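You operate a simulated robot arm through the tools that you are given. There is no shell and no other tool. Be economical: measure what you need, move in short steps, check, and stop when the job is done.

The job below is to be done with a simulated two-armed robot. You get a single attempt, and the scene is never put back.

## Task
Test the brown paper: soak it in the soak pan and peel it off untorn.
Fine: tall jug to the red line, jug back; peel once it is dark, lay it in the middle of the medium bench; drain the pan, soak lever shut. Set down upright: tall jug. Where these are worked on the way, their far stop is far enough and under half their travel is too little: soak lever.
Where things are to end (x, y in the base frame): brown paper within 90 mm of [520, -440].

Only the result counts: the job must be done as asked and must still hold three seconds after the hand-in. Knocking over, shifting, dropping, spilling or breaking anything else fails it.

## Robot
Two 7-joint arms with fingered hands on one trunk that stands fixed in place. Base frame: the origin is at the foot of the trunk, x ahead of it, y to its left, z up; the work surface is at about z = 900. Lengths are in mm, angles in rad, forces in N, time in s.
The left shoulder is at [200, 135, 970], the right one opposite. Payload 4 kg a hand.
The tool frame of a hand sits at the grasp point between the pads (the TCP): z along the fingers, y along the line on which they close. The tips reach 25 mm beyond it. The gripper opens to 88 mm. The gripper's body begins 29 mm behind the TCP. The gripper is a hand of 4 fingers: y runs from the thumb to the fingers, the wrist lies at [-13, -106, -174] in the tool frame, and closing takes about 1.5 s.
Orientation is told as [roll, pitch, yaw] about the base's x, y, z axes, in that order, counted from this pose: with the fingers straight down and the wrist toward the robot, the tool's x, y and z point along [0, 1, 0], [1, 0, 0] and [0, 0, -1] of the base frame.

## Interface
- The arms move only by the tool play_rows. It takes "left_targets", "right_targets" or both (then of equal length, played together; a hand with none holds still); each is a list that holds one entry, the list of rows, each a list of 6 numbers: the turn, a rotation vector about the tool's x, y, z in rad, then the shift along the tool's x, y, z in mm. In form: [[[rx, ry, rz, tx, ty, tz], ...]]. A call has 1 to 12 rows; each row shifts and turns the commanded pose from where the row before left it, along the tool's axes as they then stand. "left_hand" and "right_hand" are, for a hand that has rows, the closure in counts, from 0 (fully open) to 255 (shut), set as the call begins (left out, the last holds). A row lasts 0.2 s, in which the tool goes at most 50 mm and 0.15 rad; a call with a longer step from one row to the next is refused whole, and so is a gripper value outside its range. A pose out of reach is approached as far as the arm can. The call stops where the force on the tool passes 40 N (or 10 N more than at its start, if that is more) or the arm is blocked; 0.2 s more then pass. Each finger travels about 153 mm/s and halts on what it meets, pressing with about 30 N; the grip force reading is that of the motor and also rises with nothing between the fingers. The clock runs only during rows and for 0.2 s after the last one: add rows that do not move to give the fingers time. It gives the time, the measured TCP pose, the force on the tool (base axes), the opening and the grip force at its end, in the units of the frame above (readings bear some noise), with the torque about the TCP (base axes, N m) and any sound that the robot's microphone picked up.
- Cameras (640 x 400 px; columns grow to the right, rows downward): "scene" is now at [134.6, -9.2, 1565]; the picture's right is [-0.15, -0.99, 0.00], its down [-0.76, 0.12, -0.64] and it looks along [0.63, -0.10, -0.77] (base axes); focal length 374 px, centre (320, 200). "left" rides on the left gripper at [-64, -83, -98] in its tool frame; the picture's right is [-0.62, -0.37, 0.69], its down [0.71, -0.63, 0.30] and it looks along [0.32, 0.68, 0.65] (tool axes); focal length 265 px, centre (320, 200). "right" rides on the right gripper at [64, -83, -98] in its tool frame; the picture's right is [-0.62, 0.37, -0.69], its down [-0.71, -0.63, 0.30] and it looks along [-0.32, 0.68, 0.65] (tool axes); focal length 265 px, centre (320, 200).
- snapshot(camera): a new picture of that camera. No time passes.
- raise_lower(by): slides the trunk up (or, below 0, down) by that many mm; the arms and the scene camera ride with it, the base frame stays. It gives what a move gives, with no picture.
- curl_fingers(index, middle, ring, thumb_bend, thumb_turn, hand): sets how far each is bent, from 0 (flat) to 1 (curled in); at 0.3 the hand is open as for a grip, at 0.7 the pads meet at the TCP. One left out holds its place. A second passes; each finger stops where it meets its share of the squeeze, and holds until it gets a number again. A gripper value or a shape takes the hand back. It gives what a move gives, with no picture; readings hold the bend of each and the force on the fingers (four entries, about 0 where the hand has none), thumb and palm. thumb_turn goes from beside the hand (0) to across from the fingers (1), as for a grip.
- set_grasp(shape, hand): the hand has 4 fingers and takes this shape, open, in about a second: jaw (thumb against the fingers, like two jaws); tri (thumb and two fingers); tip (a fingertip pinch); poke (one finger out to press); point (the index stretched); flat (the hand flat); cup (the hand cupped); fist (a fist). The gripper value then closes the fingers along that shape, each until it touches; the sizes above hold for jaw. It gives what a move gives, with no picture.
- aim_head(pan, tilt): turns the head with the scene camera to pan (to the left, within 1.693 rad either way) and tilt (down, from -0.506 to 1.204), counted from straight ahead of the robot. It gives what a move gives.
- point_at(camera, pixels): for up to 12 pixels [column, row] of the newest picture of that camera ("zoom" is the newest enlarged one), the place [x, y, z] in the base frame of the surface seen there, good to about 2 mm. No time passes.
- enlarge(camera, box): a new picture of the part [left, top, right, bottom] of that camera's present view, enlarged. No time passes.
- sign_off(): hands the job in; it is judged then, once.

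Work in short steps. Measure before you move; look again where a grasp or a placing could have gone wrong, and mend it. You have 80 turns and 64 pictures in all, those below and enlarged ones among them. Open the grippers and draw the arms clear of the work before you hand the job in, unless the task says otherwise; then end with one line.

The tools are called after "Request:" by a JSON object that holds its "method" and its "body". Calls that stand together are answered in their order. play_rows: Moves the arms, as the interface text tells. Its arguments: {"type":"object","properties":{"left_targets":{"type":"array"},"left_hand":{"type":"number"},"right_targets":{"type":"array"},"right_hand":{"type":"number"}},"required":[]} The other tools are called the same way: raise_lower (by) slides the trunk up or down; set_grasp (shape, hand) gives the hand a shape; curl_fingers (index, middle, ring, thumb_bend, thumb_turn, hand) moves the fingers one by one; aim_head (pan, tilt) turns the head that bears the scene camera; snapshot (camera) takes a picture; point_at (camera, pixels) gives the place of the surface under pixels of a picture; enlarge (camera, box) takes an enlarged picture of a part of a camera's view; sign_off () hands the job in.

At the start:

```text
clock: 0.0
left_position: [486.1, 76.0, 1217.2]
left_tool_rot: [-0.001, 0.0, 0.0]
left_ft_force: [-0.6, 0.3, 0.0]
left_ft_torque: [0.0, 0.01, -0.01]
left_finger_gap: 87.9
left_grip_force: 0.0
left_shape: jaw
left_bend: [0.3, 0.3, 0.3, 0.3, 0.98]
left_finger forces: [0.1, 0.1, 0.0, 0.0, 0.0, 0.0]
right_position: [506.4, -288.5, 1232.7]
right_tool_rot: [-0.002, -0.002, -0.001]
right_ft_force: [0.0, 0.0, 0.0]
right_ft_torque: [0.0, 0.01, 0.03]
right_finger_gap: 87.6
right_grip_force: 0.1
right_shape: jaw
right_bend: [0.3, 0.3, 0.3, 0.3, 0.98]
right_finger forces: [0.0, 0.0, 0.0, 0.0, 0.1, 0.0]
trunk travel left (down, up): [-575.0, 195.0]
head pan, tilt: [-0.152, 0.881]
```

scene: 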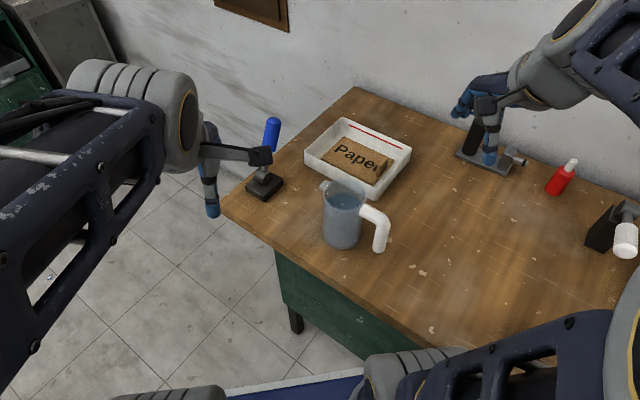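
right: 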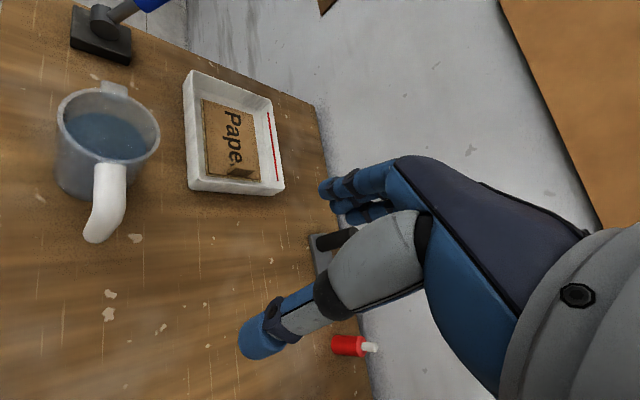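
left: 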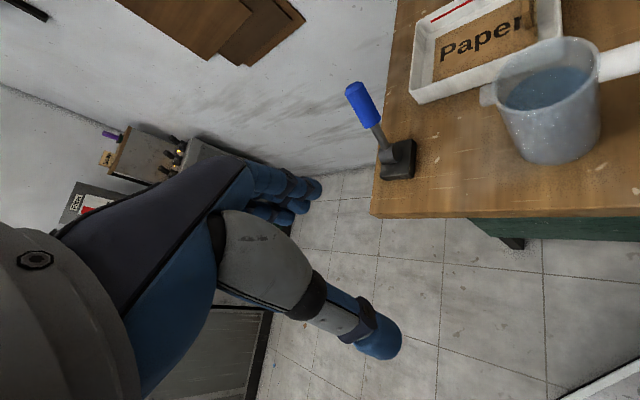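

The scene shows the pan with the paper (350,155), the jug (343,215), a blue lever (270,140) and several other items. I'll measure key points and enlarge the views.

Request:
{"method": "point_at", "body": {"camera": "scene", "pixels": [[345, 119], [305, 155], [372, 195], [410, 150], [352, 155], [341, 246], [343, 190], [380, 248], [372, 208], [272, 125], [264, 185], [375, 140]]}}

Request:
{"method": "enlarge", "body": {"camera": "scene", "box": [220, 80, 440, 260]}}

Request:
{"method": "enlarge", "body": {"camera": "scene", "box": [430, 80, 640, 280]}}

```text
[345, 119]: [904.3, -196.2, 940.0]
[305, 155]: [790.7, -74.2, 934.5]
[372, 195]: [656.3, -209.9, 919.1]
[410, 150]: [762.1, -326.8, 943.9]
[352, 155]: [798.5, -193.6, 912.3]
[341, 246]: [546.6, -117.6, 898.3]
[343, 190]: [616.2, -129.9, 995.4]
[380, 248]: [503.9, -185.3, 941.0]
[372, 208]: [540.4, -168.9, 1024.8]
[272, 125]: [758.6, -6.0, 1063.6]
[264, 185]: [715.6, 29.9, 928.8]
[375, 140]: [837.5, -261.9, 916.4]
```

```text
2.22 times, centred on (330, 170) of scene
```

zoom: 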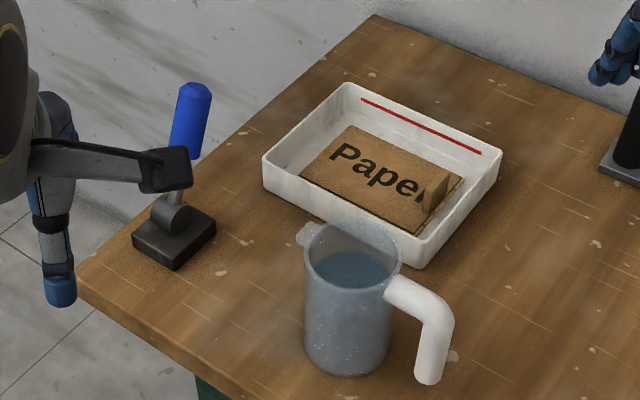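

```text
2.00 times, centred on (535, 180) of scene
```

zoom: 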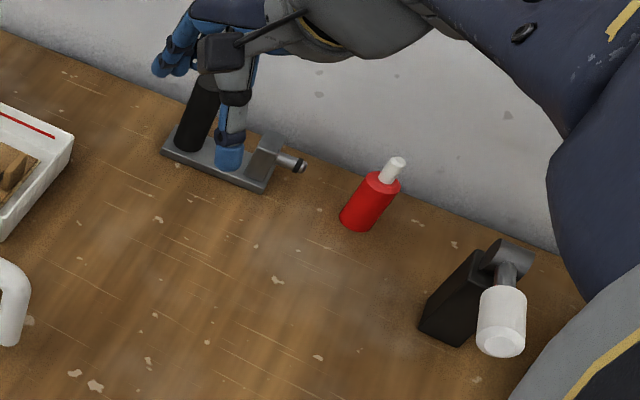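

I'll pan the head to see the right side and the left side for other levers, labels and benches.

Request:
{"method": "aim_head", "body": {"pan": -0.7, "tilt": 0.9}}

Request:
{"method": "snapshot", "body": {"camera": "scene"}}

Request:
{"method": "point_at", "body": {"camera": "scene", "pixels": [[320, 200], [250, 250], [200, 300], [300, 300], [400, 200], [250, 100]]}}

```text
clock: 1.0
left_position: [485.6, 74.2, 1216.4]
left_tool_rot: [0.002, -0.001, 0.001]
left_ft_force: [-0.1, 0.9, -0.6]
left_ft_torque: [-0.01, 0.0, -0.01]
left_finger_gap: 87.8
left_grip_force: 0.0
left_shape: jaw
left_bend: [0.3, 0.3, 0.3, 0.3, 0.98]
left_finger forces: [0.1, 0.1, 0.0, 0.1, 0.0, 0.1]
right_position: [505.8, -288.0, 1231.7]
right_tool_rot: [0.0, -0.001, -0.002]
right_ft_force: [-0.4, 0.0, -0.6]
right_ft_torque: [0.0, 0.0, 0.0]
right_finger_gap: 87.5
right_grip_force: 0.1
right_shape: jaw
right_bend: [0.3, 0.3, 0.3, 0.3, 0.98]
right_finger forces: [0.0, 0.0, 0.0, 0.1, 0.0, 0.1]
trunk travel left (down, up): [-575.0, 195.0]
head pan, tilt: [-0.7, 0.901]
```

```text
58 pictures are left
```

scene: 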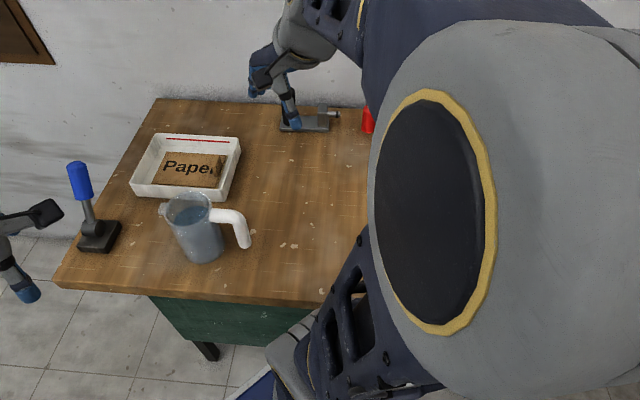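

```text
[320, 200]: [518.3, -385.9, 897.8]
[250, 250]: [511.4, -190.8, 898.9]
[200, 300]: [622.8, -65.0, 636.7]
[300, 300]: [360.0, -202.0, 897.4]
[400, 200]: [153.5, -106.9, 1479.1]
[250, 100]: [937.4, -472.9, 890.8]
```

Bench centre agrees with the target. I'll return the head and look closely at the two levers via the left camera and right camera.

Request:
{"method": "aim_head", "body": {"pan": -0.2, "tilt": 0.85}}

Request:
{"method": "enlarge", "body": {"camera": "left", "box": [320, 60, 480, 220]}}

Request:
{"method": "point_at", "body": {"camera": "zoom", "pixels": [[140, 140], [180, 230], [250, 300], [290, 330], [290, 440], [230, 350]]}}

Request:
{"method": "enlarge", "body": {"camera": "scene", "box": [520, 140, 640, 260]}}

Request:
{"method": "enlarge", "body": {"camera": "scene", "box": [280, 110, 420, 250]}}

```text
clock: 1.9
left_position: [484.9, 74.4, 1217.4]
left_tool_rot: [0.0, -0.002, 0.0]
left_ft_force: [0.0, 0.1, 0.6]
left_ft_torque: [0.0, 0.04, -0.01]
left_finger_gap: 87.3
left_grip_force: 0.1
left_shape: jaw
left_bend: [0.3, 0.3, 0.3, 0.3, 0.98]
left_finger forces: [0.0, 0.0, 0.0, 0.0, 0.0, 0.0]
right_position: [506.3, -286.9, 1231.7]
right_tool_rot: [-0.002, -0.001, -0.002]
right_ft_force: [0.4, 0.3, 0.2]
right_ft_torque: [-0.01, 0.01, -0.02]
right_finger_gap: 87.7
right_grip_force: 0.1
right_shape: jaw
right_bend: [0.3, 0.3, 0.3, 0.3, 0.98]
right_finger forces: [0.0, 0.0, 0.1, 0.1, 0.0, 0.0]
trunk travel left (down, up): [-575.0, 195.0]
head pan, tilt: [-0.201, 0.85]
```

```text
2.50 times, centred on (400, 140) of left
```

zoom: 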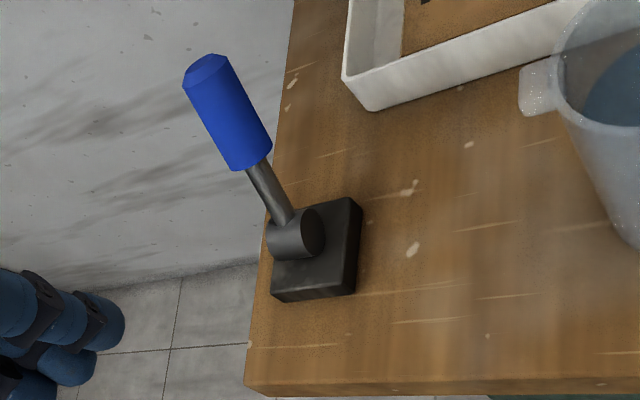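

```text
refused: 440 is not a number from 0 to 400
```

```text
3.33 times, centred on (580, 200) of scene
```

zoom: 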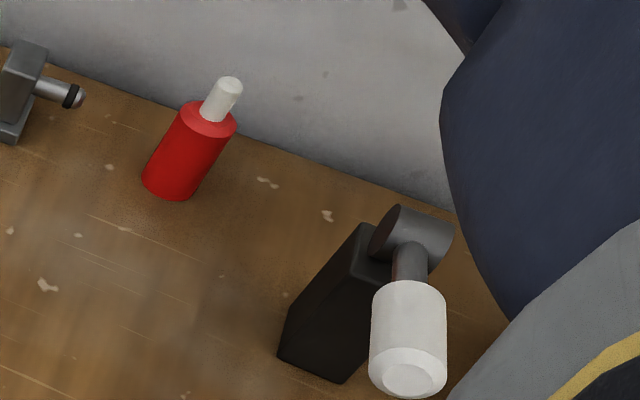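

```text
2.86 times, centred on (350, 180) of scene
```

zoom: 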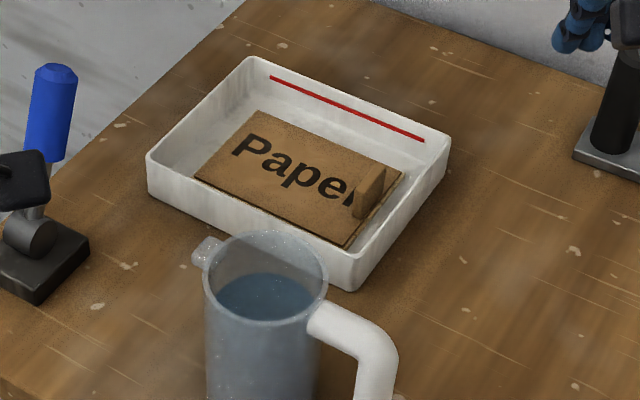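

I'll measure the blue lever, the tab, the pan corners, the red line and the jug rim from existing views.

Request:
{"method": "point_at", "body": {"camera": "left", "pixels": [[354, 92], [363, 105], [372, 120], [382, 138], [392, 155], [400, 150], [385, 177], [408, 178], [411, 142]]}}

Request:
{"method": "point_at", "body": {"camera": "zoom", "pixels": [[368, 190], [378, 172], [358, 214], [350, 245], [258, 112], [400, 175], [196, 176], [270, 78], [424, 141], [330, 160], [240, 240], [250, 58]]}}

Request:
{"method": "point_at", "body": {"camera": "zoom", "pixels": [[265, 300], [200, 255], [208, 290], [266, 232], [326, 270], [265, 320], [330, 320], [372, 340], [385, 395], [148, 160], [356, 262], [449, 145]]}}

Request:
{"method": "snapshot", "body": {"camera": "scene"}}

```text
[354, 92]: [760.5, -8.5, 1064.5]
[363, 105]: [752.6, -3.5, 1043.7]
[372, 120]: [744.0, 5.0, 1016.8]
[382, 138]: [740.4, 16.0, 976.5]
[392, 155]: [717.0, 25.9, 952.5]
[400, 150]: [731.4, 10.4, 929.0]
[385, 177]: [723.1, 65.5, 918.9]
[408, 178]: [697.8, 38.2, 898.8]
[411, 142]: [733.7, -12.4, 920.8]
```

```text
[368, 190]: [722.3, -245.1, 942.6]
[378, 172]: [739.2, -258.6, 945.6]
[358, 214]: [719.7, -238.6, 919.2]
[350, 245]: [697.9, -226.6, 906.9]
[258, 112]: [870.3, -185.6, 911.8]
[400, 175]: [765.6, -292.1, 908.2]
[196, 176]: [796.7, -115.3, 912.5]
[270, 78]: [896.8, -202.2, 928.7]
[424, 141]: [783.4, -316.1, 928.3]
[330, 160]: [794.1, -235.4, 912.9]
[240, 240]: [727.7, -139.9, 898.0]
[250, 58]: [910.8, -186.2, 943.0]
```

```text
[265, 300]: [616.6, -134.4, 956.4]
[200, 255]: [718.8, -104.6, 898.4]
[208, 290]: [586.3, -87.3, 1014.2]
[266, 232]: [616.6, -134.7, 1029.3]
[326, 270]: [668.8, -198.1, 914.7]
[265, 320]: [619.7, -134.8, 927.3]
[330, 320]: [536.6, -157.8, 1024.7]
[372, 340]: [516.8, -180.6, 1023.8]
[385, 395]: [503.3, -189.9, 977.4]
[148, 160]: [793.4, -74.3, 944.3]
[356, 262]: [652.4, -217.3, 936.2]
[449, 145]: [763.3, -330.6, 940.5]
```

```text
54 pictures are left
```

scene: 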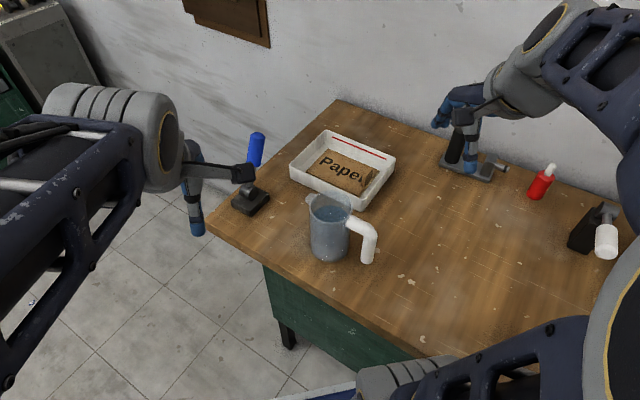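

Before grasping, I need the jug's axis and handle bar exactly. Measuring from the right camera's first picture (jug rim at (108,125), handle at (105,200)).

Request:
{"method": "point_at", "body": {"camera": "right", "pixels": [[60, 118], [108, 157], [157, 140], [82, 92], [140, 100], [113, 86], [108, 172], [106, 190], [104, 210], [97, 232], [66, 180], [85, 198]]}}

Request:
{"method": "enlarge", "body": {"camera": "right", "box": [30, 70, 190, 260]}}

Request:
{"method": "enlarge", "body": {"camera": "scene", "box": [290, 180, 400, 280]}}

Request:
{"method": "point_at", "body": {"camera": "zoom", "pixels": [[470, 225], [490, 260], [475, 300], [455, 330], [455, 300], [495, 300], [350, 240], [400, 195], [110, 130], [230, 310], [140, 300], [330, 290]]}}

```text
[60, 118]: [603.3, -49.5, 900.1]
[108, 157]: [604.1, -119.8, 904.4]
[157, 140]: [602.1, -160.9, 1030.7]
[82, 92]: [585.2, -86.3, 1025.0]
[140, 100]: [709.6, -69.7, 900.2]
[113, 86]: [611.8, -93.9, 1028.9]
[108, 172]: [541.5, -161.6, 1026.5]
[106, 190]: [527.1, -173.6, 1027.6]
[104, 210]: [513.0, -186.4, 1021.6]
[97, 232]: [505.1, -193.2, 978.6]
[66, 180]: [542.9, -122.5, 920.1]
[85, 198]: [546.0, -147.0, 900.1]
```

```text
2.11 times, centred on (110, 165) of right
```

zoom: 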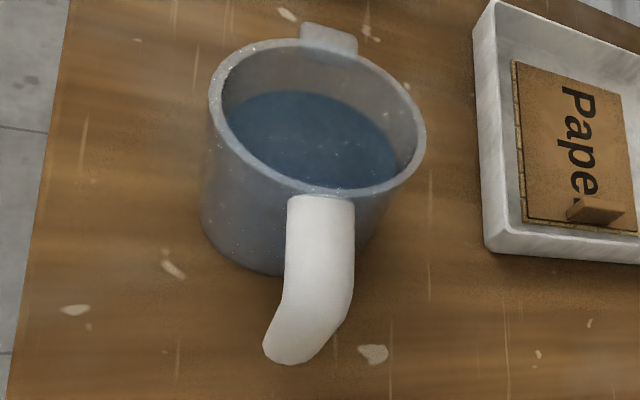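

```text
4.00 times, centred on (345, 230) of scene
```

zoom: 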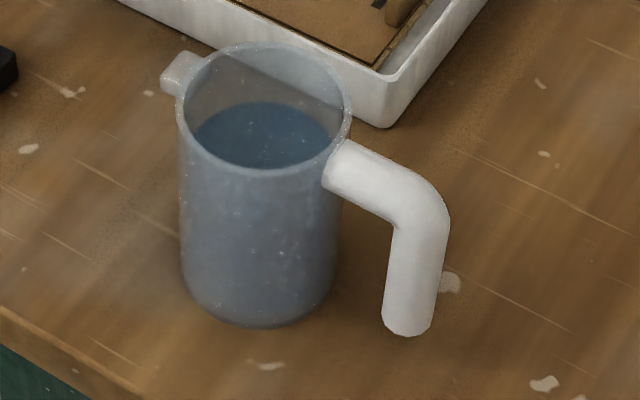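

```text
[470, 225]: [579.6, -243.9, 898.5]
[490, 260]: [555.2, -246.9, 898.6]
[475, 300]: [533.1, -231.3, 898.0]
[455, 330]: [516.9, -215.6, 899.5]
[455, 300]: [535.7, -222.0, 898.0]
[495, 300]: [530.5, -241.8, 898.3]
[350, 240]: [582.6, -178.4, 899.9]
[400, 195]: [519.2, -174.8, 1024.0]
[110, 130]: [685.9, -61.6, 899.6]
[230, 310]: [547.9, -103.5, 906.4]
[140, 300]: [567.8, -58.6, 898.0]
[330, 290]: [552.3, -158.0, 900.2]
```

Jug axis ≈ (580,-127), R≈41, handle bar axis ≈ (514,-185), z 930–1004, handle azimuth 41°. I'll raise the trunk and test the horizontal-grasp orientation (tool x down, z along (0.75,0.66,0)) with the right hand up high.

Request:
{"method": "raise_lower", "body": {"by": 100}}

Request:
{"method": "play_rows", "body": {"right_targets": [[[-0.0953, -0.0433, -0.0953, 0, 0, 0], [-0.0953, -0.0433, -0.0953, 0, 0, 0], [-0.0953, -0.0433, -0.0953, 0, 0, 0], [-0.0953, -0.0433, -0.0953, 0, 0, 0], [-0.0953, -0.0433, -0.0953, 0, 0, 0], [-0.0953, -0.0433, -0.0953, 0, 0, 0], [-0.0953, -0.0433, -0.0953, 0, 0, 0], [-0.0953, -0.0433, -0.0953, 0, 0, 0], [-0.0953, -0.0433, -0.0953, 0, 0, 0]]]}}

Request:
{"method": "play_rows", "body": {"right_targets": [[[-0.0953, -0.0433, -0.0953, 0, 0, 0], [-0.0953, -0.0433, -0.0953, 0, 0, 0], [-0.0953, -0.0433, -0.0953, 0, 0, 0], [-0.0953, -0.0433, -0.0953, 0, 0, 0], [-0.0953, -0.0433, -0.0953, 0, 0, 0], [-0.0953, -0.0433, -0.0953, 0, 0, 0], [-0.0953, -0.0433, -0.0953, 0, 0, 0], [-0.0953, -0.0433, -0.0953, 0, 0, 0], [-0.0953, -0.0433, -0.0953, 0, 0, 0]]]}}

Request:
{"method": "snapshot", "body": {"camera": "scene"}}

```text
clock: 3.2
left_position: [485.4, 74.2, 1317.8]
left_tool_rot: [-0.001, -0.001, 0.001]
left_ft_force: [0.6, -0.7, 0.7]
left_ft_torque: [0.01, 0.0, 0.01]
left_finger_gap: 87.6
left_grip_force: 0.0
left_shape: jaw
left_bend: [0.3, 0.3, 0.3, 0.3, 0.98]
left_finger forces: [0.0, 0.0, 0.0, 0.0, 0.1, 0.1]
right_position: [506.6, -287.1, 1331.6]
right_tool_rot: [-0.001, 0.0, -0.002]
right_ft_force: [-0.2, 0.5, 0.0]
right_ft_torque: [-0.02, 0.01, 0.02]
right_finger_gap: 87.4
right_grip_force: 0.1
right_shape: jaw
right_bend: [0.3, 0.3, 0.3, 0.3, 0.98]
right_finger forces: [0.1, 0.0, 0.1, 0.0, 0.0, 0.0]
trunk travel left (down, up): [-675.0, 95.0]
head pan, tilt: [-0.201, 0.85]
```

```text
clock: 5.2
left_position: [486.1, 74.9, 1317.7]
left_tool_rot: [-0.001, 0.0, -0.001]
left_ft_force: [0.3, -0.1, 0.3]
left_ft_torque: [-0.02, 0.01, 0.0]
left_finger_gap: 87.4
left_grip_force: 0.1
left_shape: jaw
left_bend: [0.3, 0.3, 0.3, 0.3, 0.98]
left_finger forces: [0.0, 0.0, 0.1, 0.0, 0.1, 0.1]
right_position: [506.5, -287.7, 1332.5]
right_tool_rot: [-0.787, -0.519, 1.145]
right_ft_force: [0.7, -0.7, 0.6]
right_ft_torque: [-0.03, -0.01, -0.01]
right_finger_gap: 87.5
right_grip_force: 0.0
right_shape: jaw
right_bend: [0.3, 0.3, 0.3, 0.3, 0.98]
right_finger forces: [0.0, 0.0, 0.0, 0.0, 0.0, 0.1]
trunk travel left (down, up): [-675.0, 95.0]
head pan, tilt: [-0.201, 0.85]
```

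```text
clock: 7.2
left_position: [485.8, 74.5, 1317.5]
left_tool_rot: [0.0, -0.001, 0.003]
left_ft_force: [-1.1, -0.3, 0.4]
left_ft_torque: [0.01, -0.02, -0.02]
left_finger_gap: 87.5
left_grip_force: 0.1
left_shape: jaw
left_bend: [0.3, 0.3, 0.3, 0.3, 0.98]
left_finger forces: [0.1, 0.0, 0.0, 0.1, 0.0, 0.0]
right_position: [506.6, -289.2, 1331.1]
right_tool_rot: [-1.574, 0.002, 2.288]
right_ft_force: [-0.3, -0.2, 0.0]
right_ft_torque: [0.0, -0.01, 0.0]
right_finger_gap: 87.6
right_grip_force: 0.1
right_shape: jaw
right_bend: [0.3, 0.3, 0.3, 0.3, 0.98]
right_finger forces: [0.1, 0.1, 0.1, 0.0, 0.0, 0.0]
trunk travel left (down, up): [-675.0, 95.0]
head pan, tilt: [-0.201, 0.85]
```

```text
51 pictures are left
```

scene: 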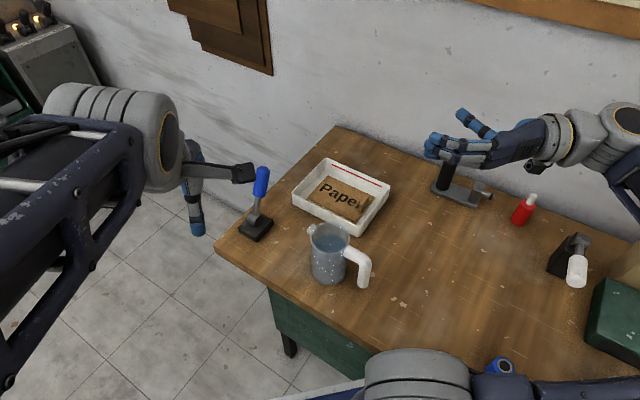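

Orientation reached exactly. Now move to a pre-grasp point 90 mm behind the bar, first staying above, at z≈1080.

Request:
{"method": "play_rows", "body": {"right_targets": [[[0, 0, 0, 0, 12.2, -2.6], [0, 0, 0, 0, 12.2, -2.6], [0, 0, 0, 30, 12.2, -2.6], [0, 0, 0, 40, 12.2, -2.6], [0, 0, 0, 40, 12.2, -2.6], [0, 0, 0, 40, 12.2, -2.6], [0, 0, 0, 40, 0, 0], [0, 0, 0, 40, 0, 0], [0, 0, 0, 20, 0, 0]]]}}

Request:
{"method": "snapshot", "body": {"camera": "scene"}}

```text
clock: 9.2
left_position: [485.0, 74.5, 1318.2]
left_tool_rot: [0.0, 0.0, 0.0]
left_ft_force: [-0.1, 0.0, -0.1]
left_ft_torque: [-0.03, 0.0, -0.01]
left_finger_gap: 87.3
left_grip_force: 0.0
left_shape: jaw
left_bend: [0.3, 0.3, 0.3, 0.3, 0.98]
left_finger forces: [0.1, 0.0, 0.1, 0.0, 0.0, 0.0]
right_position: [460.1, -238.1, 1289.2]
right_tool_rot: [-1.546, -0.004, 2.286]
right_ft_force: [-0.1, -0.2, 0.4]
right_ft_torque: [0.04, 0.0, -0.02]
right_finger_gap: 87.7
right_grip_force: 0.1
right_shape: jaw
right_bend: [0.3, 0.3, 0.3, 0.3, 0.98]
right_finger forces: [0.0, 0.1, 0.0, 0.0, 0.1, 0.1]
right hand out of reach, approached as far as the arm can: row 4, 5, 6, 7, 8, 9
trunk travel left (down, up): [-675.0, 95.0]
head pan, tilt: [-0.201, 0.85]
```

```text
50 pictures are left
```

scene: 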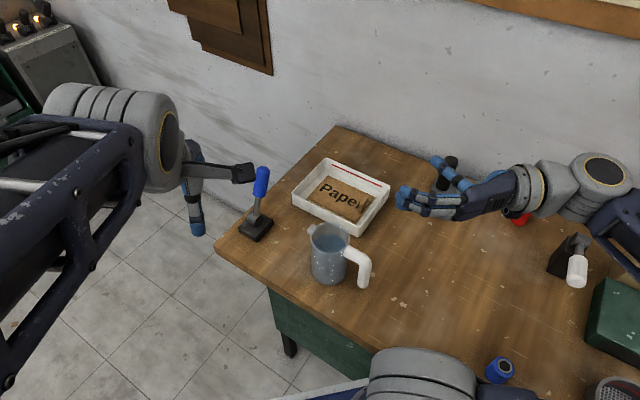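

The arm runs out of reach below z≈1289 in this attitude. I'll check where the elbow is to decide whether lowering the trunk (same relative pose) is safe.

Request:
{"method": "aim_head", "body": {"pan": -0.8, "tilt": 0.7}}

Request:
{"method": "snapshot", "body": {"camera": "scene"}}

```text
clock: 10.2
left_position: [485.4, 74.1, 1316.8]
left_tool_rot: [0.001, 0.0, 0.0]
left_ft_force: [-0.7, 0.2, 0.5]
left_ft_torque: [-0.01, 0.04, 0.0]
left_finger_gap: 87.4
left_grip_force: 0.1
left_shape: jaw
left_bend: [0.3, 0.3, 0.3, 0.3, 0.98]
left_finger forces: [0.0, 0.0, 0.0, 0.0, 0.0, 0.0]
right_position: [460.0, -239.5, 1290.0]
right_tool_rot: [-1.545, -0.004, 2.285]
right_ft_force: [-0.7, -0.3, -1.0]
right_ft_torque: [-0.02, 0.01, -0.01]
right_finger_gap: 87.6
right_grip_force: 0.1
right_shape: jaw
right_bend: [0.3, 0.3, 0.3, 0.3, 0.98]
right_finger forces: [0.0, 0.0, 0.1, 0.0, 0.0, 0.0]
trunk travel left (down, up): [-675.0, 95.0]
head pan, tilt: [-0.799, 0.7]
```

```text
49 pictures are left
```

scene: 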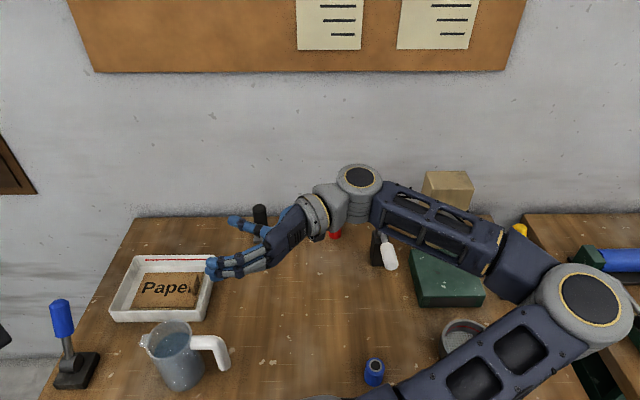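

Request:
{"method": "point_at", "body": {"camera": "scene", "pixels": [[585, 300], [560, 330], [440, 215], [358, 178], [525, 265], [600, 330], [330, 215], [460, 330], [450, 280], [374, 370], [390, 260], [250, 260]]}}

```text
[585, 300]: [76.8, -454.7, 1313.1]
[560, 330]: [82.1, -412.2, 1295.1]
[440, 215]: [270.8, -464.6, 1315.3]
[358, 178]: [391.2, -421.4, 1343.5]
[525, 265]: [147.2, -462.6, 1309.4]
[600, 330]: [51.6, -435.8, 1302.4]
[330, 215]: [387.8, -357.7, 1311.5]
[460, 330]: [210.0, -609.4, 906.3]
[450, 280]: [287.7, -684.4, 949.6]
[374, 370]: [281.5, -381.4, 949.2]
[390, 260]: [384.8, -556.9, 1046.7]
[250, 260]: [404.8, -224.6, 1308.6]
```

Elbow flexion seems the limit (wrist too near the shoulder). Turning the approach azimuth to 75° moves the wrist out to the right and still clears the jug; I turn the hand by +0.59 rad about vertical while backing off.

Request:
{"method": "play_rows", "body": {"right_targets": [[[0, 0, 0, -20, 0, -12], [-0.1184, 0, 0, 0, -5, -5], [-0.1184, 0, 0, 0, -5, -5], [-0.1184, 0, 0, 0, -5, -5], [-0.1184, 0, 0, 0, -5, -5], [-0.1184, 0, 0, 0, -5, -5], [0, 0, 0, 0, 0, 0]]]}}

```text
clock: 11.8
left_position: [484.9, 75.2, 1317.4]
left_tool_rot: [0.0, 0.0, -0.001]
left_ft_force: [-0.1, -0.7, -0.5]
left_ft_torque: [-0.02, -0.02, 0.02]
left_finger_gap: 87.5
left_grip_force: 0.0
left_shape: jaw
left_bend: [0.3, 0.3, 0.3, 0.3, 0.98]
left_finger forces: [0.1, 0.1, 0.1, 0.0, 0.0, 0.0]
right_position: [456.1, -280.6, 1307.0]
right_tool_rot: [-1.57, -0.001, 2.878]
right_ft_force: [-0.5, 0.6, 0.3]
right_ft_torque: [0.01, -0.03, 0.01]
right_finger_gap: 87.9
right_grip_force: 0.0
right_shape: jaw
right_bend: [0.3, 0.3, 0.3, 0.3, 0.98]
right_finger forces: [0.1, 0.0, 0.0, 0.0, 0.1, 0.1]
trunk travel left (down, up): [-675.0, 95.0]
head pan, tilt: [-0.799, 0.7]
```

Reached. Move over the pre-grasp spot (491,-272) and descend toward z≈975, in two calls.

Request:
{"method": "play_rows", "body": {"right_targets": [[[0, 0, 0, 20, -16, 9], [0, 0, 0, 40, -15.5, 8.8], [0, 0, 0, 40, 0, 0], [0, 0, 0, 40, 0, 0], [0, 0, 0, 40, 0, 0], [0, 0, 0, 40, 0, 0], [0, 0, 0, 27, 0, 0]]]}}

Request:
{"method": "aim_head", "body": {"pan": -0.4, "tilt": 0.9}}

Request:
{"method": "snapshot", "body": {"camera": "scene"}}

```text
clock: 13.4
left_position: [484.3, 74.2, 1317.1]
left_tool_rot: [0.0, 0.0, -0.001]
left_ft_force: [-0.2, 0.3, -0.1]
left_ft_torque: [0.01, 0.01, 0.02]
left_finger_gap: 87.6
left_grip_force: 0.0
left_shape: jaw
left_bend: [0.3, 0.3, 0.3, 0.3, 0.98]
left_finger forces: [0.0, 0.0, 0.1, 0.0, 0.0, 0.0]
right_position: [494.4, -274.2, 1297.3]
right_tool_rot: [-1.565, -0.003, 2.879]
right_ft_force: [0.4, -0.3, -0.1]
right_ft_torque: [0.01, -0.01, 0.01]
right_finger_gap: 87.7
right_grip_force: 0.1
right_shape: jaw
right_bend: [0.3, 0.3, 0.3, 0.3, 0.98]
right_finger forces: [0.0, 0.0, 0.0, 0.1, 0.0, 0.0]
right hand out of reach, approached as far as the arm can: row 1, 2, 3, 4, 5, 6, 7
trunk travel left (down, up): [-675.0, 95.0]
head pan, tilt: [-0.799, 0.7]
```

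```text
clock: 14.3
left_position: [485.5, 75.0, 1317.2]
left_tool_rot: [0.0, -0.001, 0.0]
left_ft_force: [-0.1, -0.1, -0.9]
left_ft_torque: [0.01, 0.01, -0.01]
left_finger_gap: 87.7
left_grip_force: 0.1
left_shape: jaw
left_bend: [0.3, 0.3, 0.3, 0.3, 0.98]
left_finger forces: [0.0, 0.0, 0.1, 0.1, 0.0, 0.1]
right_position: [493.9, -273.2, 1296.2]
right_tool_rot: [-1.566, -0.004, 2.88]
right_ft_force: [-0.9, 0.1, 0.3]
right_ft_torque: [-0.03, 0.01, 0.06]
right_finger_gap: 87.8
right_grip_force: 0.0
right_shape: jaw
right_bend: [0.3, 0.3, 0.3, 0.3, 0.98]
right_finger forces: [0.0, 0.1, 0.1, 0.0, 0.1, 0.0]
trunk travel left (down, up): [-675.0, 95.0]
head pan, tilt: [-0.4, 0.901]
```

```text
48 pictures are left
```

scene: 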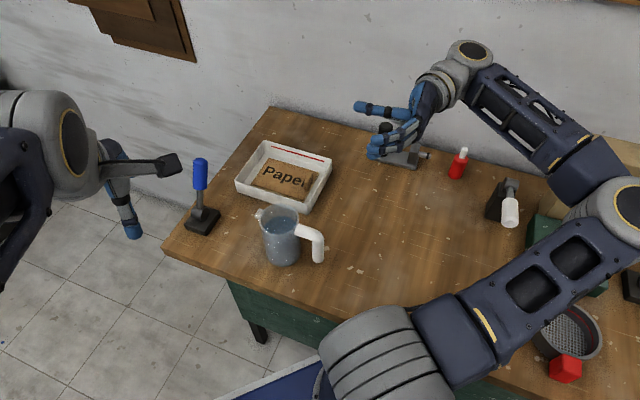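

This attitude hits a joint limit; the "thumb-up" attitude (tool x up, approach azimuth 120°, pouring by rolling about tool z) should be natural for this arm. I retrace to the start orientation first.

Request:
{"method": "play_rows", "body": {"right_targets": [[[0, 0, 0, -20, 0, 0], [0.1184, 0, 0, -10, 0, 0], [0.1184, 0, 0, 0, 0, 0], [0.1184, 0, 0, 0, 0, 0], [0.1184, 0, 0, 0, 0, 0], [0.1184, 0, 0, 0, 0, 0], [0.0953, 0.0433, 0.0953, 0, 0, 0], [0.0953, 0.0433, 0.0953, 0, 0, 0], [0.0953, 0.0433, 0.0953, 0, 0, 0], [0.0953, 0.0433, 0.0953, 0, 0, 0], [0.0953, 0.0433, 0.0953, 0, 0, 0], [0.0953, 0.0433, 0.0953, 0, 0, 0]]]}}

Request:
{"method": "play_rows", "body": {"right_targets": [[[0.0953, 0.0433, 0.0953, 0, 0, 0], [0.0953, 0.0433, 0.0953, 0, 0, 0], [0.0953, 0.0433, 0.0953, 0, 0, 0], [0.0953, 0.0433, 0.0953, 0, 0, 0], [0.0953, 0.0433, 0.0953, 0, 0, 0], [0.0953, 0.0433, 0.0953, 0, 0, 0], [0.0953, 0.0433, 0.0953, 0, 0, 0], [0.0953, 0.0433, 0.0953, 0, 0, 0], [0.0953, 0.0433, 0.0953, 0, 0, 0], [0.0953, 0.0433, 0.0953, 0, 0, 0], [0.0953, 0.0433, 0.0953, 0, 0, 0], [0.0953, 0.0433, 0.0953, 0, 0, 0]]]}}

Request:
{"method": "play_rows", "body": {"right_targets": [[[0.0373, 0.1392, -0.0373, 0, 0, 0], [0.0373, 0.1392, -0.0373, 0, 0, 0], [0.0373, 0.1392, -0.0373, 0, 0, 0], [0.0373, 0.1392, -0.0373, 0, 0, 0], [0.0373, 0.1392, -0.0373, 0, 0, 0], [0.0373, 0.1392, -0.0373, 0, 0, 0], [0.0373, 0.1392, -0.0373, 0, 0, 0], [0.0373, 0.1392, -0.0373, 0, 0, 0], [0.0373, 0.1392, -0.0373, 0, 0, 0], [0.0373, 0.1392, -0.0373, 0, 0, 0], [0.0373, 0.1392, -0.0373, 0, 0, 0]]]}}

```text
clock: 16.9
left_position: [486.3, 75.0, 1317.9]
left_tool_rot: [-0.001, 0.0, 0.0]
left_ft_force: [0.0, -0.1, 0.0]
left_ft_torque: [0.01, 0.0, -0.05]
left_finger_gap: 87.6
left_grip_force: 0.1
left_shape: jaw
left_bend: [0.3, 0.3, 0.3, 0.3, 0.98]
left_finger forces: [0.0, 0.1, 0.1, 0.1, 0.1, 0.1]
right_position: [496.1, -273.9, 1327.1]
right_tool_rot: [-1.128, -0.451, 1.592]
right_ft_force: [-0.7, -0.1, -0.6]
right_ft_torque: [-0.02, -0.01, 0.01]
right_finger_gap: 87.9
right_grip_force: 0.1
right_shape: jaw
right_bend: [0.3, 0.3, 0.3, 0.3, 0.98]
right_finger forces: [0.0, 0.0, 0.1, 0.0, 0.1, 0.0]
trunk travel left (down, up): [-675.0, 95.0]
head pan, tilt: [-0.4, 0.901]
```

```text
clock: 19.5
left_position: [484.8, 73.8, 1318.3]
left_tool_rot: [-0.001, -0.001, 0.001]
left_ft_force: [0.3, 0.0, -0.2]
left_ft_torque: [0.03, -0.04, -0.02]
left_finger_gap: 87.7
left_grip_force: 0.1
left_shape: jaw
left_bend: [0.3, 0.3, 0.3, 0.3, 0.98]
left_finger forces: [0.0, 0.0, 0.0, 0.0, 0.0, 0.0]
right_position: [495.1, -273.4, 1327.1]
right_tool_rot: [0.001, 0.002, -0.002]
right_ft_force: [0.3, 0.7, 0.1]
right_ft_torque: [-0.03, 0.0, 0.02]
right_finger_gap: 87.8
right_grip_force: 0.1
right_shape: jaw
right_bend: [0.3, 0.3, 0.3, 0.3, 0.98]
right_finger forces: [0.0, 0.1, 0.1, 0.0, 0.1, 0.1]
trunk travel left (down, up): [-675.0, 95.0]
head pan, tilt: [-0.4, 0.901]
```

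```text
clock: 21.9
left_position: [486.5, 74.2, 1318.1]
left_tool_rot: [0.0, 0.0, 0.001]
left_ft_force: [-0.5, 0.6, 0.8]
left_ft_torque: [-0.01, -0.02, 0.0]
left_finger_gap: 87.6
left_grip_force: 0.1
left_shape: jaw
left_bend: [0.3, 0.3, 0.3, 0.3, 0.98]
left_finger forces: [0.0, 0.1, 0.1, 0.0, 0.0, 0.0]
right_position: [496.6, -273.7, 1327.9]
right_tool_rot: [1.573, 0.0, 0.522]
right_ft_force: [0.3, 0.1, -0.7]
right_ft_torque: [-0.02, -0.02, 0.03]
right_finger_gap: 87.6
right_grip_force: 0.0
right_shape: jaw
right_bend: [0.3, 0.3, 0.3, 0.3, 0.98]
right_finger forces: [0.0, 0.0, 0.0, 0.1, 0.0, 0.0]
trunk travel left (down, up): [-675.0, 95.0]
head pan, tilt: [-0.4, 0.901]
```

Orientation achieved. Move above pre-grasp (559,-263) and down to z≈1080, partially closing the hand.

Request:
{"method": "play_rows", "body": {"right_targets": [[[0, 0, 0, -8, 30, -11], [0, 0, 0, -40, 29.4, -10.8], [0, 0, 0, -40, 0, 0], [0, 0, 0, -40, 0, 0], [0, 0, 0, -40, 0, 0], [0, 0, 0, -40, 0, 0], [0, 0, 0, -40, 0, 0]]], "right_hand": 110}}

Request:
{"method": "snapshot", "body": {"camera": "scene"}}

```text
refused: row 2 steps farther than a row can; nothing moved
```

```text
47 pictures are left
```

scene: 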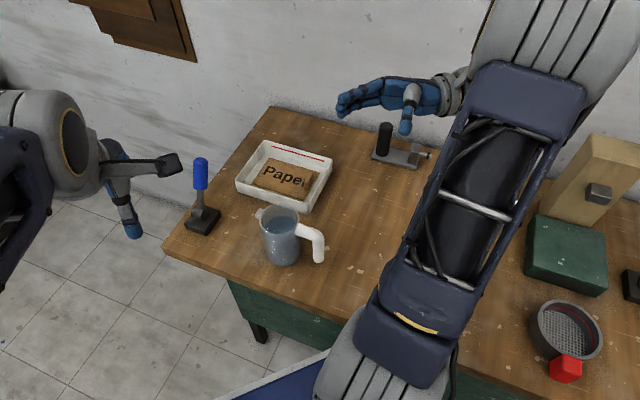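

The step was too long; repeating with smaller ones.

Request:
{"method": "play_rows", "body": {"right_targets": [[[0, 0, 0, -8, 30, -11], [0, 0, 0, -30, 29.4, -10.8], [0, 0, 0, -42, 0, 0], [0, 0, 0, -42, 0, 0], [0, 0, 0, -42, 0, 0], [0, 0, 0, -42, 0, 0], [0, 0, 0, -42, 0, 0]]], "right_hand": 110}}

Request:
{"method": "snapshot", "body": {"camera": "scene"}}

```text
clock: 23.5
left_position: [485.2, 75.0, 1318.6]
left_tool_rot: [0.001, 0.0, 0.0]
left_ft_force: [-0.5, 0.1, 0.0]
left_ft_torque: [-0.01, -0.03, -0.01]
left_finger_gap: 87.5
left_grip_force: 0.0
left_shape: jaw
left_bend: [0.3, 0.3, 0.3, 0.3, 0.98]
left_finger forces: [0.1, 0.0, 0.0, 0.0, 0.1, 0.1]
right_position: [560.5, -263.0, 1078.8]
right_tool_rot: [1.569, -0.003, 0.522]
right_ft_force: [-0.1, -0.9, 0.0]
right_ft_torque: [0.01, -0.02, 0.02]
right_finger_gap: 50.4
right_grip_force: 0.0
right_shape: jaw
right_bend: [0.74, 0.42, 0.38, 0.66, 1.0]
right_finger forces: [0.0, 0.0, 0.0, 0.0, 0.0, 0.1]
trunk travel left (down, up): [-675.0, 95.0]
head pan, tilt: [-0.4, 0.901]
```

```text
46 pictures are left
```

scene: 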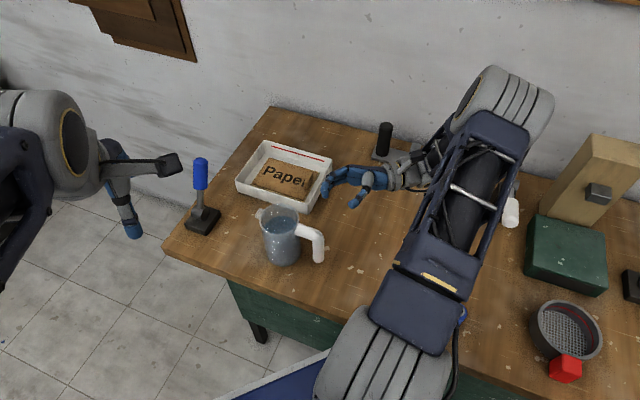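

Reach is fine now. Checking the forearm/elbow height over the bottle and white lever before going lower.

Request:
{"method": "point_at", "body": {"camera": "scene", "pixels": [[490, 90], [530, 105], [470, 200], [430, 165], [400, 175], [440, 290], [385, 190], [358, 200], [330, 180], [365, 180], [510, 185], [385, 140]]}}

Request:
{"method": "enlarge", "body": {"camera": "scene", "box": [300, 110, 500, 260]}}

```text
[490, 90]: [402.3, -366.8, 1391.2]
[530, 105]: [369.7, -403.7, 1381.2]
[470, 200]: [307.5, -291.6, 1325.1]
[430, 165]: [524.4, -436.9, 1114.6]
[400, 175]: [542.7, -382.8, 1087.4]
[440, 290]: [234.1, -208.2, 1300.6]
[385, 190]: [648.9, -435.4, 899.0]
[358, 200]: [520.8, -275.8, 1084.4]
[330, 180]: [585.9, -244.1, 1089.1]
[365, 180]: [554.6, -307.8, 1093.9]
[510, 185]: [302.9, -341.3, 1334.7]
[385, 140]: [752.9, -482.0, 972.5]
```

```text
2.67 times, centred on (400, 185) of scene
```

zoom: 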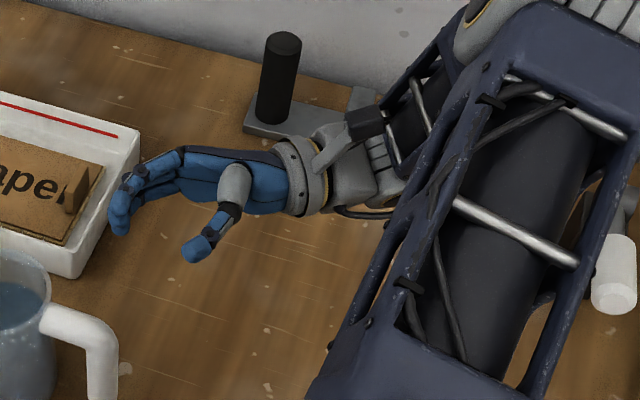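

Elbow is up, clear. Descend to z≈975 at the pre-grasp and check.

Request:
{"method": "play_rows", "body": {"right_targets": [[[0, 0, 0, -35, 0, 0], [0, 0, 0, -35, 0, 0], [0, 0, 0, -34, 0, 0], [0, 0, 0, 0, 0, 0]]]}}

Request:
{"method": "enlarge", "body": {"camera": "scene", "box": [230, 140, 430, 280]}}

Request:
{"method": "snapshot", "body": {"camera": "right"}}

```text
clock: 24.5
left_position: [486.2, 73.1, 1317.5]
left_tool_rot: [0.001, 0.0, -0.001]
left_ft_force: [0.2, 0.5, 0.0]
left_ft_torque: [-0.01, -0.01, 0.01]
left_finger_gap: 87.7
left_grip_force: 0.1
left_shape: jaw
left_bend: [0.3, 0.3, 0.3, 0.3, 0.98]
left_finger forces: [0.1, 0.0, 0.0, 0.0, 0.0, 0.1]
right_position: [559.0, -260.7, 976.2]
right_tool_rot: [1.572, 0.0, 0.522]
right_ft_force: [1.4, -0.8, -0.2]
right_ft_torque: [-0.01, 0.0, 0.01]
right_finger_gap: 50.6
right_grip_force: 0.1
right_shape: jaw
right_bend: [0.74, 0.42, 0.38, 0.66, 1.0]
right_finger forces: [0.0, 0.0, 0.1, 0.1, 0.1, 0.0]
trunk travel left (down, up): [-675.0, 95.0]
head pan, tilt: [-0.4, 0.901]
```

```text
2.86 times, centred on (330, 210) of scene
```

zoom: 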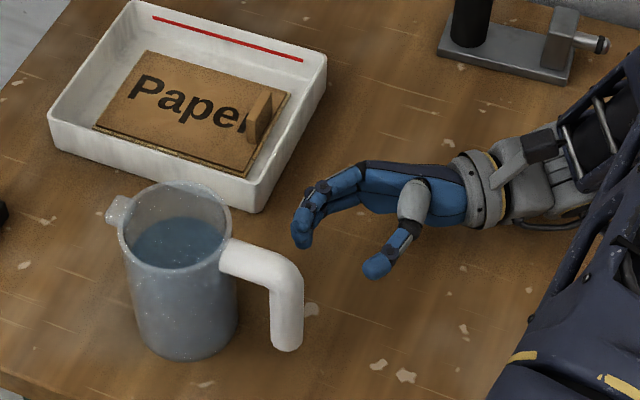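

```text
43 pictures are left
```

right: 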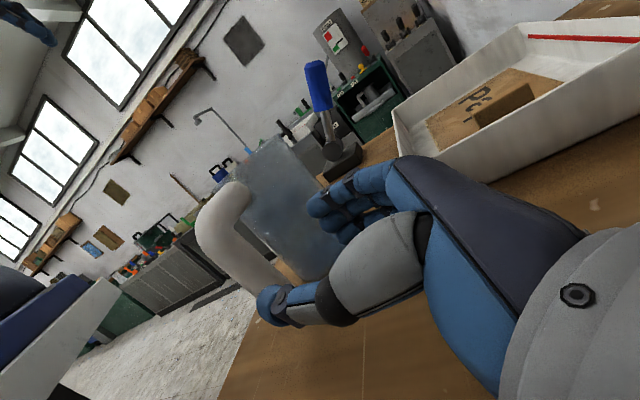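

Measure the bar, fingertips and thumb in the enlarged view to align the approach.

Request:
{"method": "point_at", "body": {"camera": "zoom", "pixels": [[288, 300], [275, 310], [299, 310], [286, 335], [286, 345], [303, 238], [297, 218], [372, 268], [320, 190], [300, 205], [285, 275]]}}

```text
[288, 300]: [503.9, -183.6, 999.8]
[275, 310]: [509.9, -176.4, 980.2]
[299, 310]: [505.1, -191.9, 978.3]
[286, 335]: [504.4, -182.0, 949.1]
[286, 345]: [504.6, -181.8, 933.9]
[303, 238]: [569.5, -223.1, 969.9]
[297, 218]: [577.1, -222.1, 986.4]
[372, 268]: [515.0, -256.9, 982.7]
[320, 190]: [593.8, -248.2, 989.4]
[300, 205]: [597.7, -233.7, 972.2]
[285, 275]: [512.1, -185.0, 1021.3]
```

Bar axis ≈ (513,-187). I narrow the hand slightly, align, and advance 79 mm along the fingers in small steps, then look before closing.

Request:
{"method": "play_rows", "body": {"right_targets": [[[0, 0, 0, -5, -6, 0], [0, 0, 0, 0, 0, 0], [0, 0, 0, 0, 0, 15], [0, 0, 0, 0, 0, 15], [0, 0, 0, 0, 0, 15], [0, 0, 0, 0, 0, 12], [0, 0, 0, 0, 0, 12], [0, 0, 0, 0, 0, 10], [0, 0, 0, 0, 0, 0]]], "right_hand": 130}}

Request:
{"method": "enlarge", "body": {"camera": "scene", "box": [230, 140, 430, 280]}}

```text
clock: 26.5
left_position: [484.7, 74.1, 1318.2]
left_tool_rot: [0.0, 0.0, -0.001]
left_ft_force: [-0.3, -0.4, -0.7]
left_ft_torque: [0.0, 0.0, -0.02]
left_finger_gap: 87.5
left_grip_force: 0.0
left_shape: jaw
left_bend: [0.3, 0.3, 0.3, 0.3, 0.98]
left_finger forces: [0.0, 0.0, 0.0, 0.0, 0.1, 0.0]
right_position: [513.6, -196.9, 969.6]
right_tool_rot: [1.57, 0.001, 0.524]
right_ft_force: [0.3, 0.2, 0.5]
right_ft_torque: [0.0, -0.01, -0.03]
right_finger_gap: 43.6
right_grip_force: 0.1
right_shape: jaw
right_bend: [0.74, 0.45, 0.41, 0.69, 1.0]
right_finger forces: [0.1, 0.0, 0.0, 0.1, 0.0, 0.1]
trunk travel left (down, up): [-675.0, 95.0]
head pan, tilt: [-0.4, 0.901]
```

```text
2.86 times, centred on (330, 210) of scene
```

zoom: 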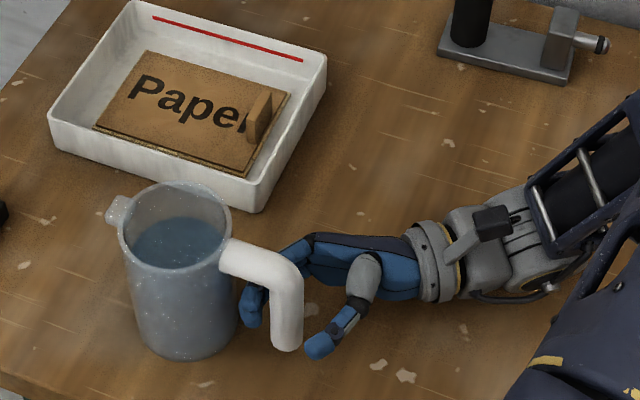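

The bar is between thumb and fingers and the jug hasn't moved. Closing the hand.

Request:
{"method": "play_rows", "body": {"right_targets": [[[0, 0, 0, 0, 0, 0], [0, 0, 0, 0, 0, 0], [0, 0, 0, 0, 0, 0], [0, 0, 0, 0, 0, 0], [0, 0, 0, 0, 0, 0], [0, 0, 0, 0, 0, 0], [0, 0, 0, 0, 0, 0], [0, 0, 0, 0, 0, 0]]], "right_hand": 255}}

Request:
{"method": "enlarge", "body": {"camera": "scene", "box": [230, 140, 430, 280]}}

```text
clock: 28.3
left_position: [485.8, 75.8, 1317.2]
left_tool_rot: [-0.001, 0.0, 0.0]
left_ft_force: [-0.4, 0.8, -0.2]
left_ft_torque: [-0.02, 0.0, -0.01]
left_finger_gap: 87.7
left_grip_force: 0.0
left_shape: jaw
left_bend: [0.3, 0.3, 0.3, 0.3, 0.98]
left_finger forces: [0.1, 0.1, 0.0, 0.1, 0.1, 0.0]
right_position: [513.7, -197.3, 969.2]
right_tool_rot: [1.571, 0.0, 0.523]
right_ft_force: [0.4, 1.1, 0.1]
right_ft_torque: [0.04, -0.03, -0.02]
right_finger_gap: 13.3
right_grip_force: 29.7
right_shape: jaw
right_bend: [0.76, 0.73, 0.6, 0.77, 1.0]
right_finger forces: [14.2, 4.2, 3.0, 0.0, 22.3, 0.0]
trunk travel left (down, up): [-675.0, 95.0]
head pan, tilt: [-0.4, 0.901]
```

```text
2.86 times, centred on (330, 210) of scene
```

zoom: 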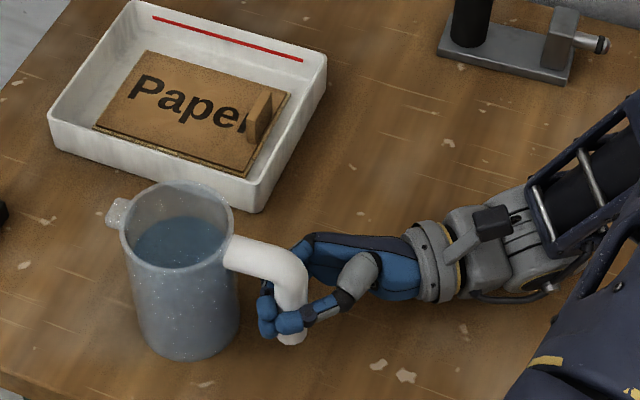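

Firm grip (finger forces 14/4/3, thumb 22). Lift 25 mm slowly and check whether the jug stays upright.

Request:
{"method": "play_rows", "body": {"right_targets": [[[0, 0, 0, 4, 0, 0], [0, 0, 0, 7, 0, 0], [0, 0, 0, 7, 0, 0], [0, 0, 0, 7, 0, 0], [0, 0, 0, 0, 0, 0]]]}}

Request:
{"method": "enlarge", "body": {"camera": "scene", "box": [230, 140, 430, 280]}}

```text
clock: 29.5
left_position: [484.6, 74.7, 1318.0]
left_tool_rot: [0.001, 0.0, -0.001]
left_ft_force: [0.0, -0.3, 1.3]
left_ft_torque: [-0.03, -0.01, 0.0]
left_finger_gap: 87.6
left_grip_force: 0.0
left_shape: jaw
left_bend: [0.3, 0.3, 0.3, 0.3, 0.98]
left_finger forces: [0.0, 0.1, 0.0, 0.0, 0.1, 0.1]
right_position: [512.5, -196.1, 995.8]
right_tool_rot: [1.572, 0.0, 0.524]
right_ft_force: [0.4, 0.5, -1.7]
right_ft_torque: [-0.14, 0.16, -0.01]
right_finger_gap: 13.7
right_grip_force: 30.1
right_shape: jaw
right_bend: [0.76, 0.74, 0.72, 0.79, 1.0]
right_finger forces: [19.3, 1.6, 0.0, 0.0, 20.4, 0.0]
trunk travel left (down, up): [-675.0, 95.0]
head pan, tilt: [-0.4, 0.901]
```

```text
2.86 times, centred on (330, 210) of scene
```

zoom: 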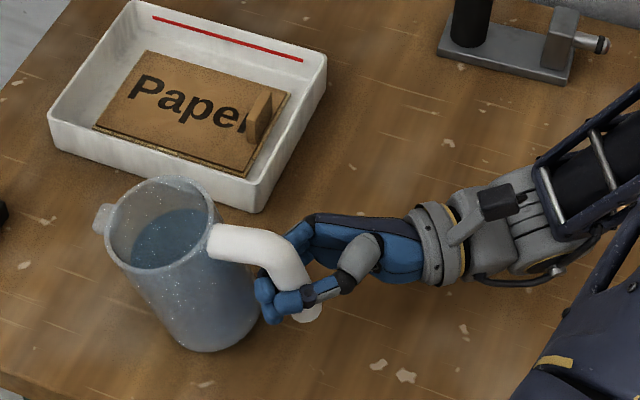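

The jug pivots in this handle pinch (hand carries only ~2 N), so it isn't safe. I set it back down, release, and will instead grip the jug body with the thumb through the handle gap, same hand attitude.

Request:
{"method": "play_rows", "body": {"right_targets": [[[0, 0, 0, -7, 0, 0], [0, 0, 0, -7, 0, 0], [0, 0, 0, -7, 0, 0], [0, 0, 0, -5.5, 0, 0], [0, 0, 0, 0, 0, 0]]]}}

Request:
{"method": "play_rows", "body": {"right_targets": [[[0, 0, 0, 0, 0, 0], [0, 0, 0, 0, 0, 0], [0, 0, 0, 0, 0, 0], [0, 0, 0, 0, 0, 0], [0, 0, 0, 0, 0, 0]]], "right_hand": 130}}

Request:
{"method": "enlarge", "body": {"camera": "scene", "box": [230, 140, 430, 280]}}

```text
clock: 30.7
left_position: [485.2, 74.2, 1318.0]
left_tool_rot: [0.001, -0.001, 0.0]
left_ft_force: [0.3, -0.2, 0.0]
left_ft_torque: [0.03, 0.0, 0.02]
left_finger_gap: 87.5
left_grip_force: 0.1
left_shape: jaw
left_bend: [0.3, 0.3, 0.3, 0.3, 0.98]
left_finger forces: [0.0, 0.0, 0.0, 0.0, 0.0, 0.0]
right_position: [512.8, -196.0, 968.4]
right_tool_rot: [1.57, -0.001, 0.525]
right_ft_force: [0.0, -0.1, 5.3]
right_ft_torque: [0.18, -0.12, 0.03]
right_finger_gap: 13.2
right_grip_force: 30.3
right_shape: jaw
right_bend: [0.76, 0.74, 0.63, 0.8, 1.0]
right_finger forces: [10.4, 2.5, 5.2, 0.0, 20.8, 0.0]
trunk travel left (down, up): [-675.0, 95.0]
head pan, tilt: [-0.4, 0.901]
```

```text
clock: 31.9
left_position: [485.5, 74.0, 1317.5]
left_tool_rot: [0.001, -0.001, 0.001]
left_ft_force: [-0.8, 0.1, 0.2]
left_ft_torque: [0.04, -0.01, -0.02]
left_finger_gap: 87.5
left_grip_force: 0.0
left_shape: jaw
left_bend: [0.3, 0.3, 0.3, 0.3, 0.98]
left_finger forces: [0.0, 0.0, 0.1, 0.0, 0.0, 0.0]
right_position: [512.7, -195.7, 968.8]
right_tool_rot: [1.57, 0.0, 0.524]
right_ft_force: [-0.2, 0.0, 0.1]
right_ft_torque: [0.01, 0.04, -0.01]
right_finger_gap: 42.6
right_grip_force: 0.0
right_shape: jaw
right_bend: [0.74, 0.45, 0.42, 0.7, 1.0]
right_finger forces: [0.0, 0.0, 0.0, 0.1, 0.1, 0.1]
trunk travel left (down, up): [-675.0, 95.0]
head pan, tilt: [-0.4, 0.901]
```

```text
2.86 times, centred on (330, 210) of scene
```

zoom: 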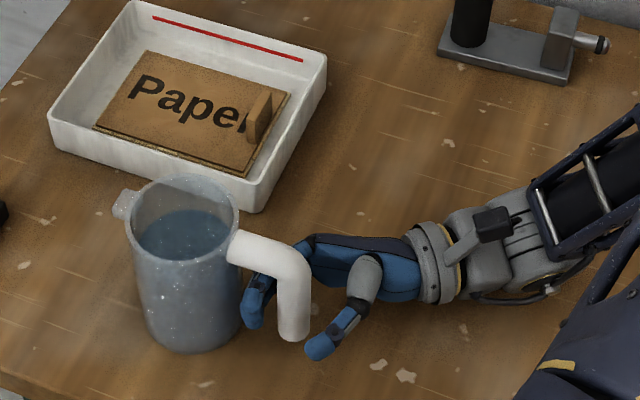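

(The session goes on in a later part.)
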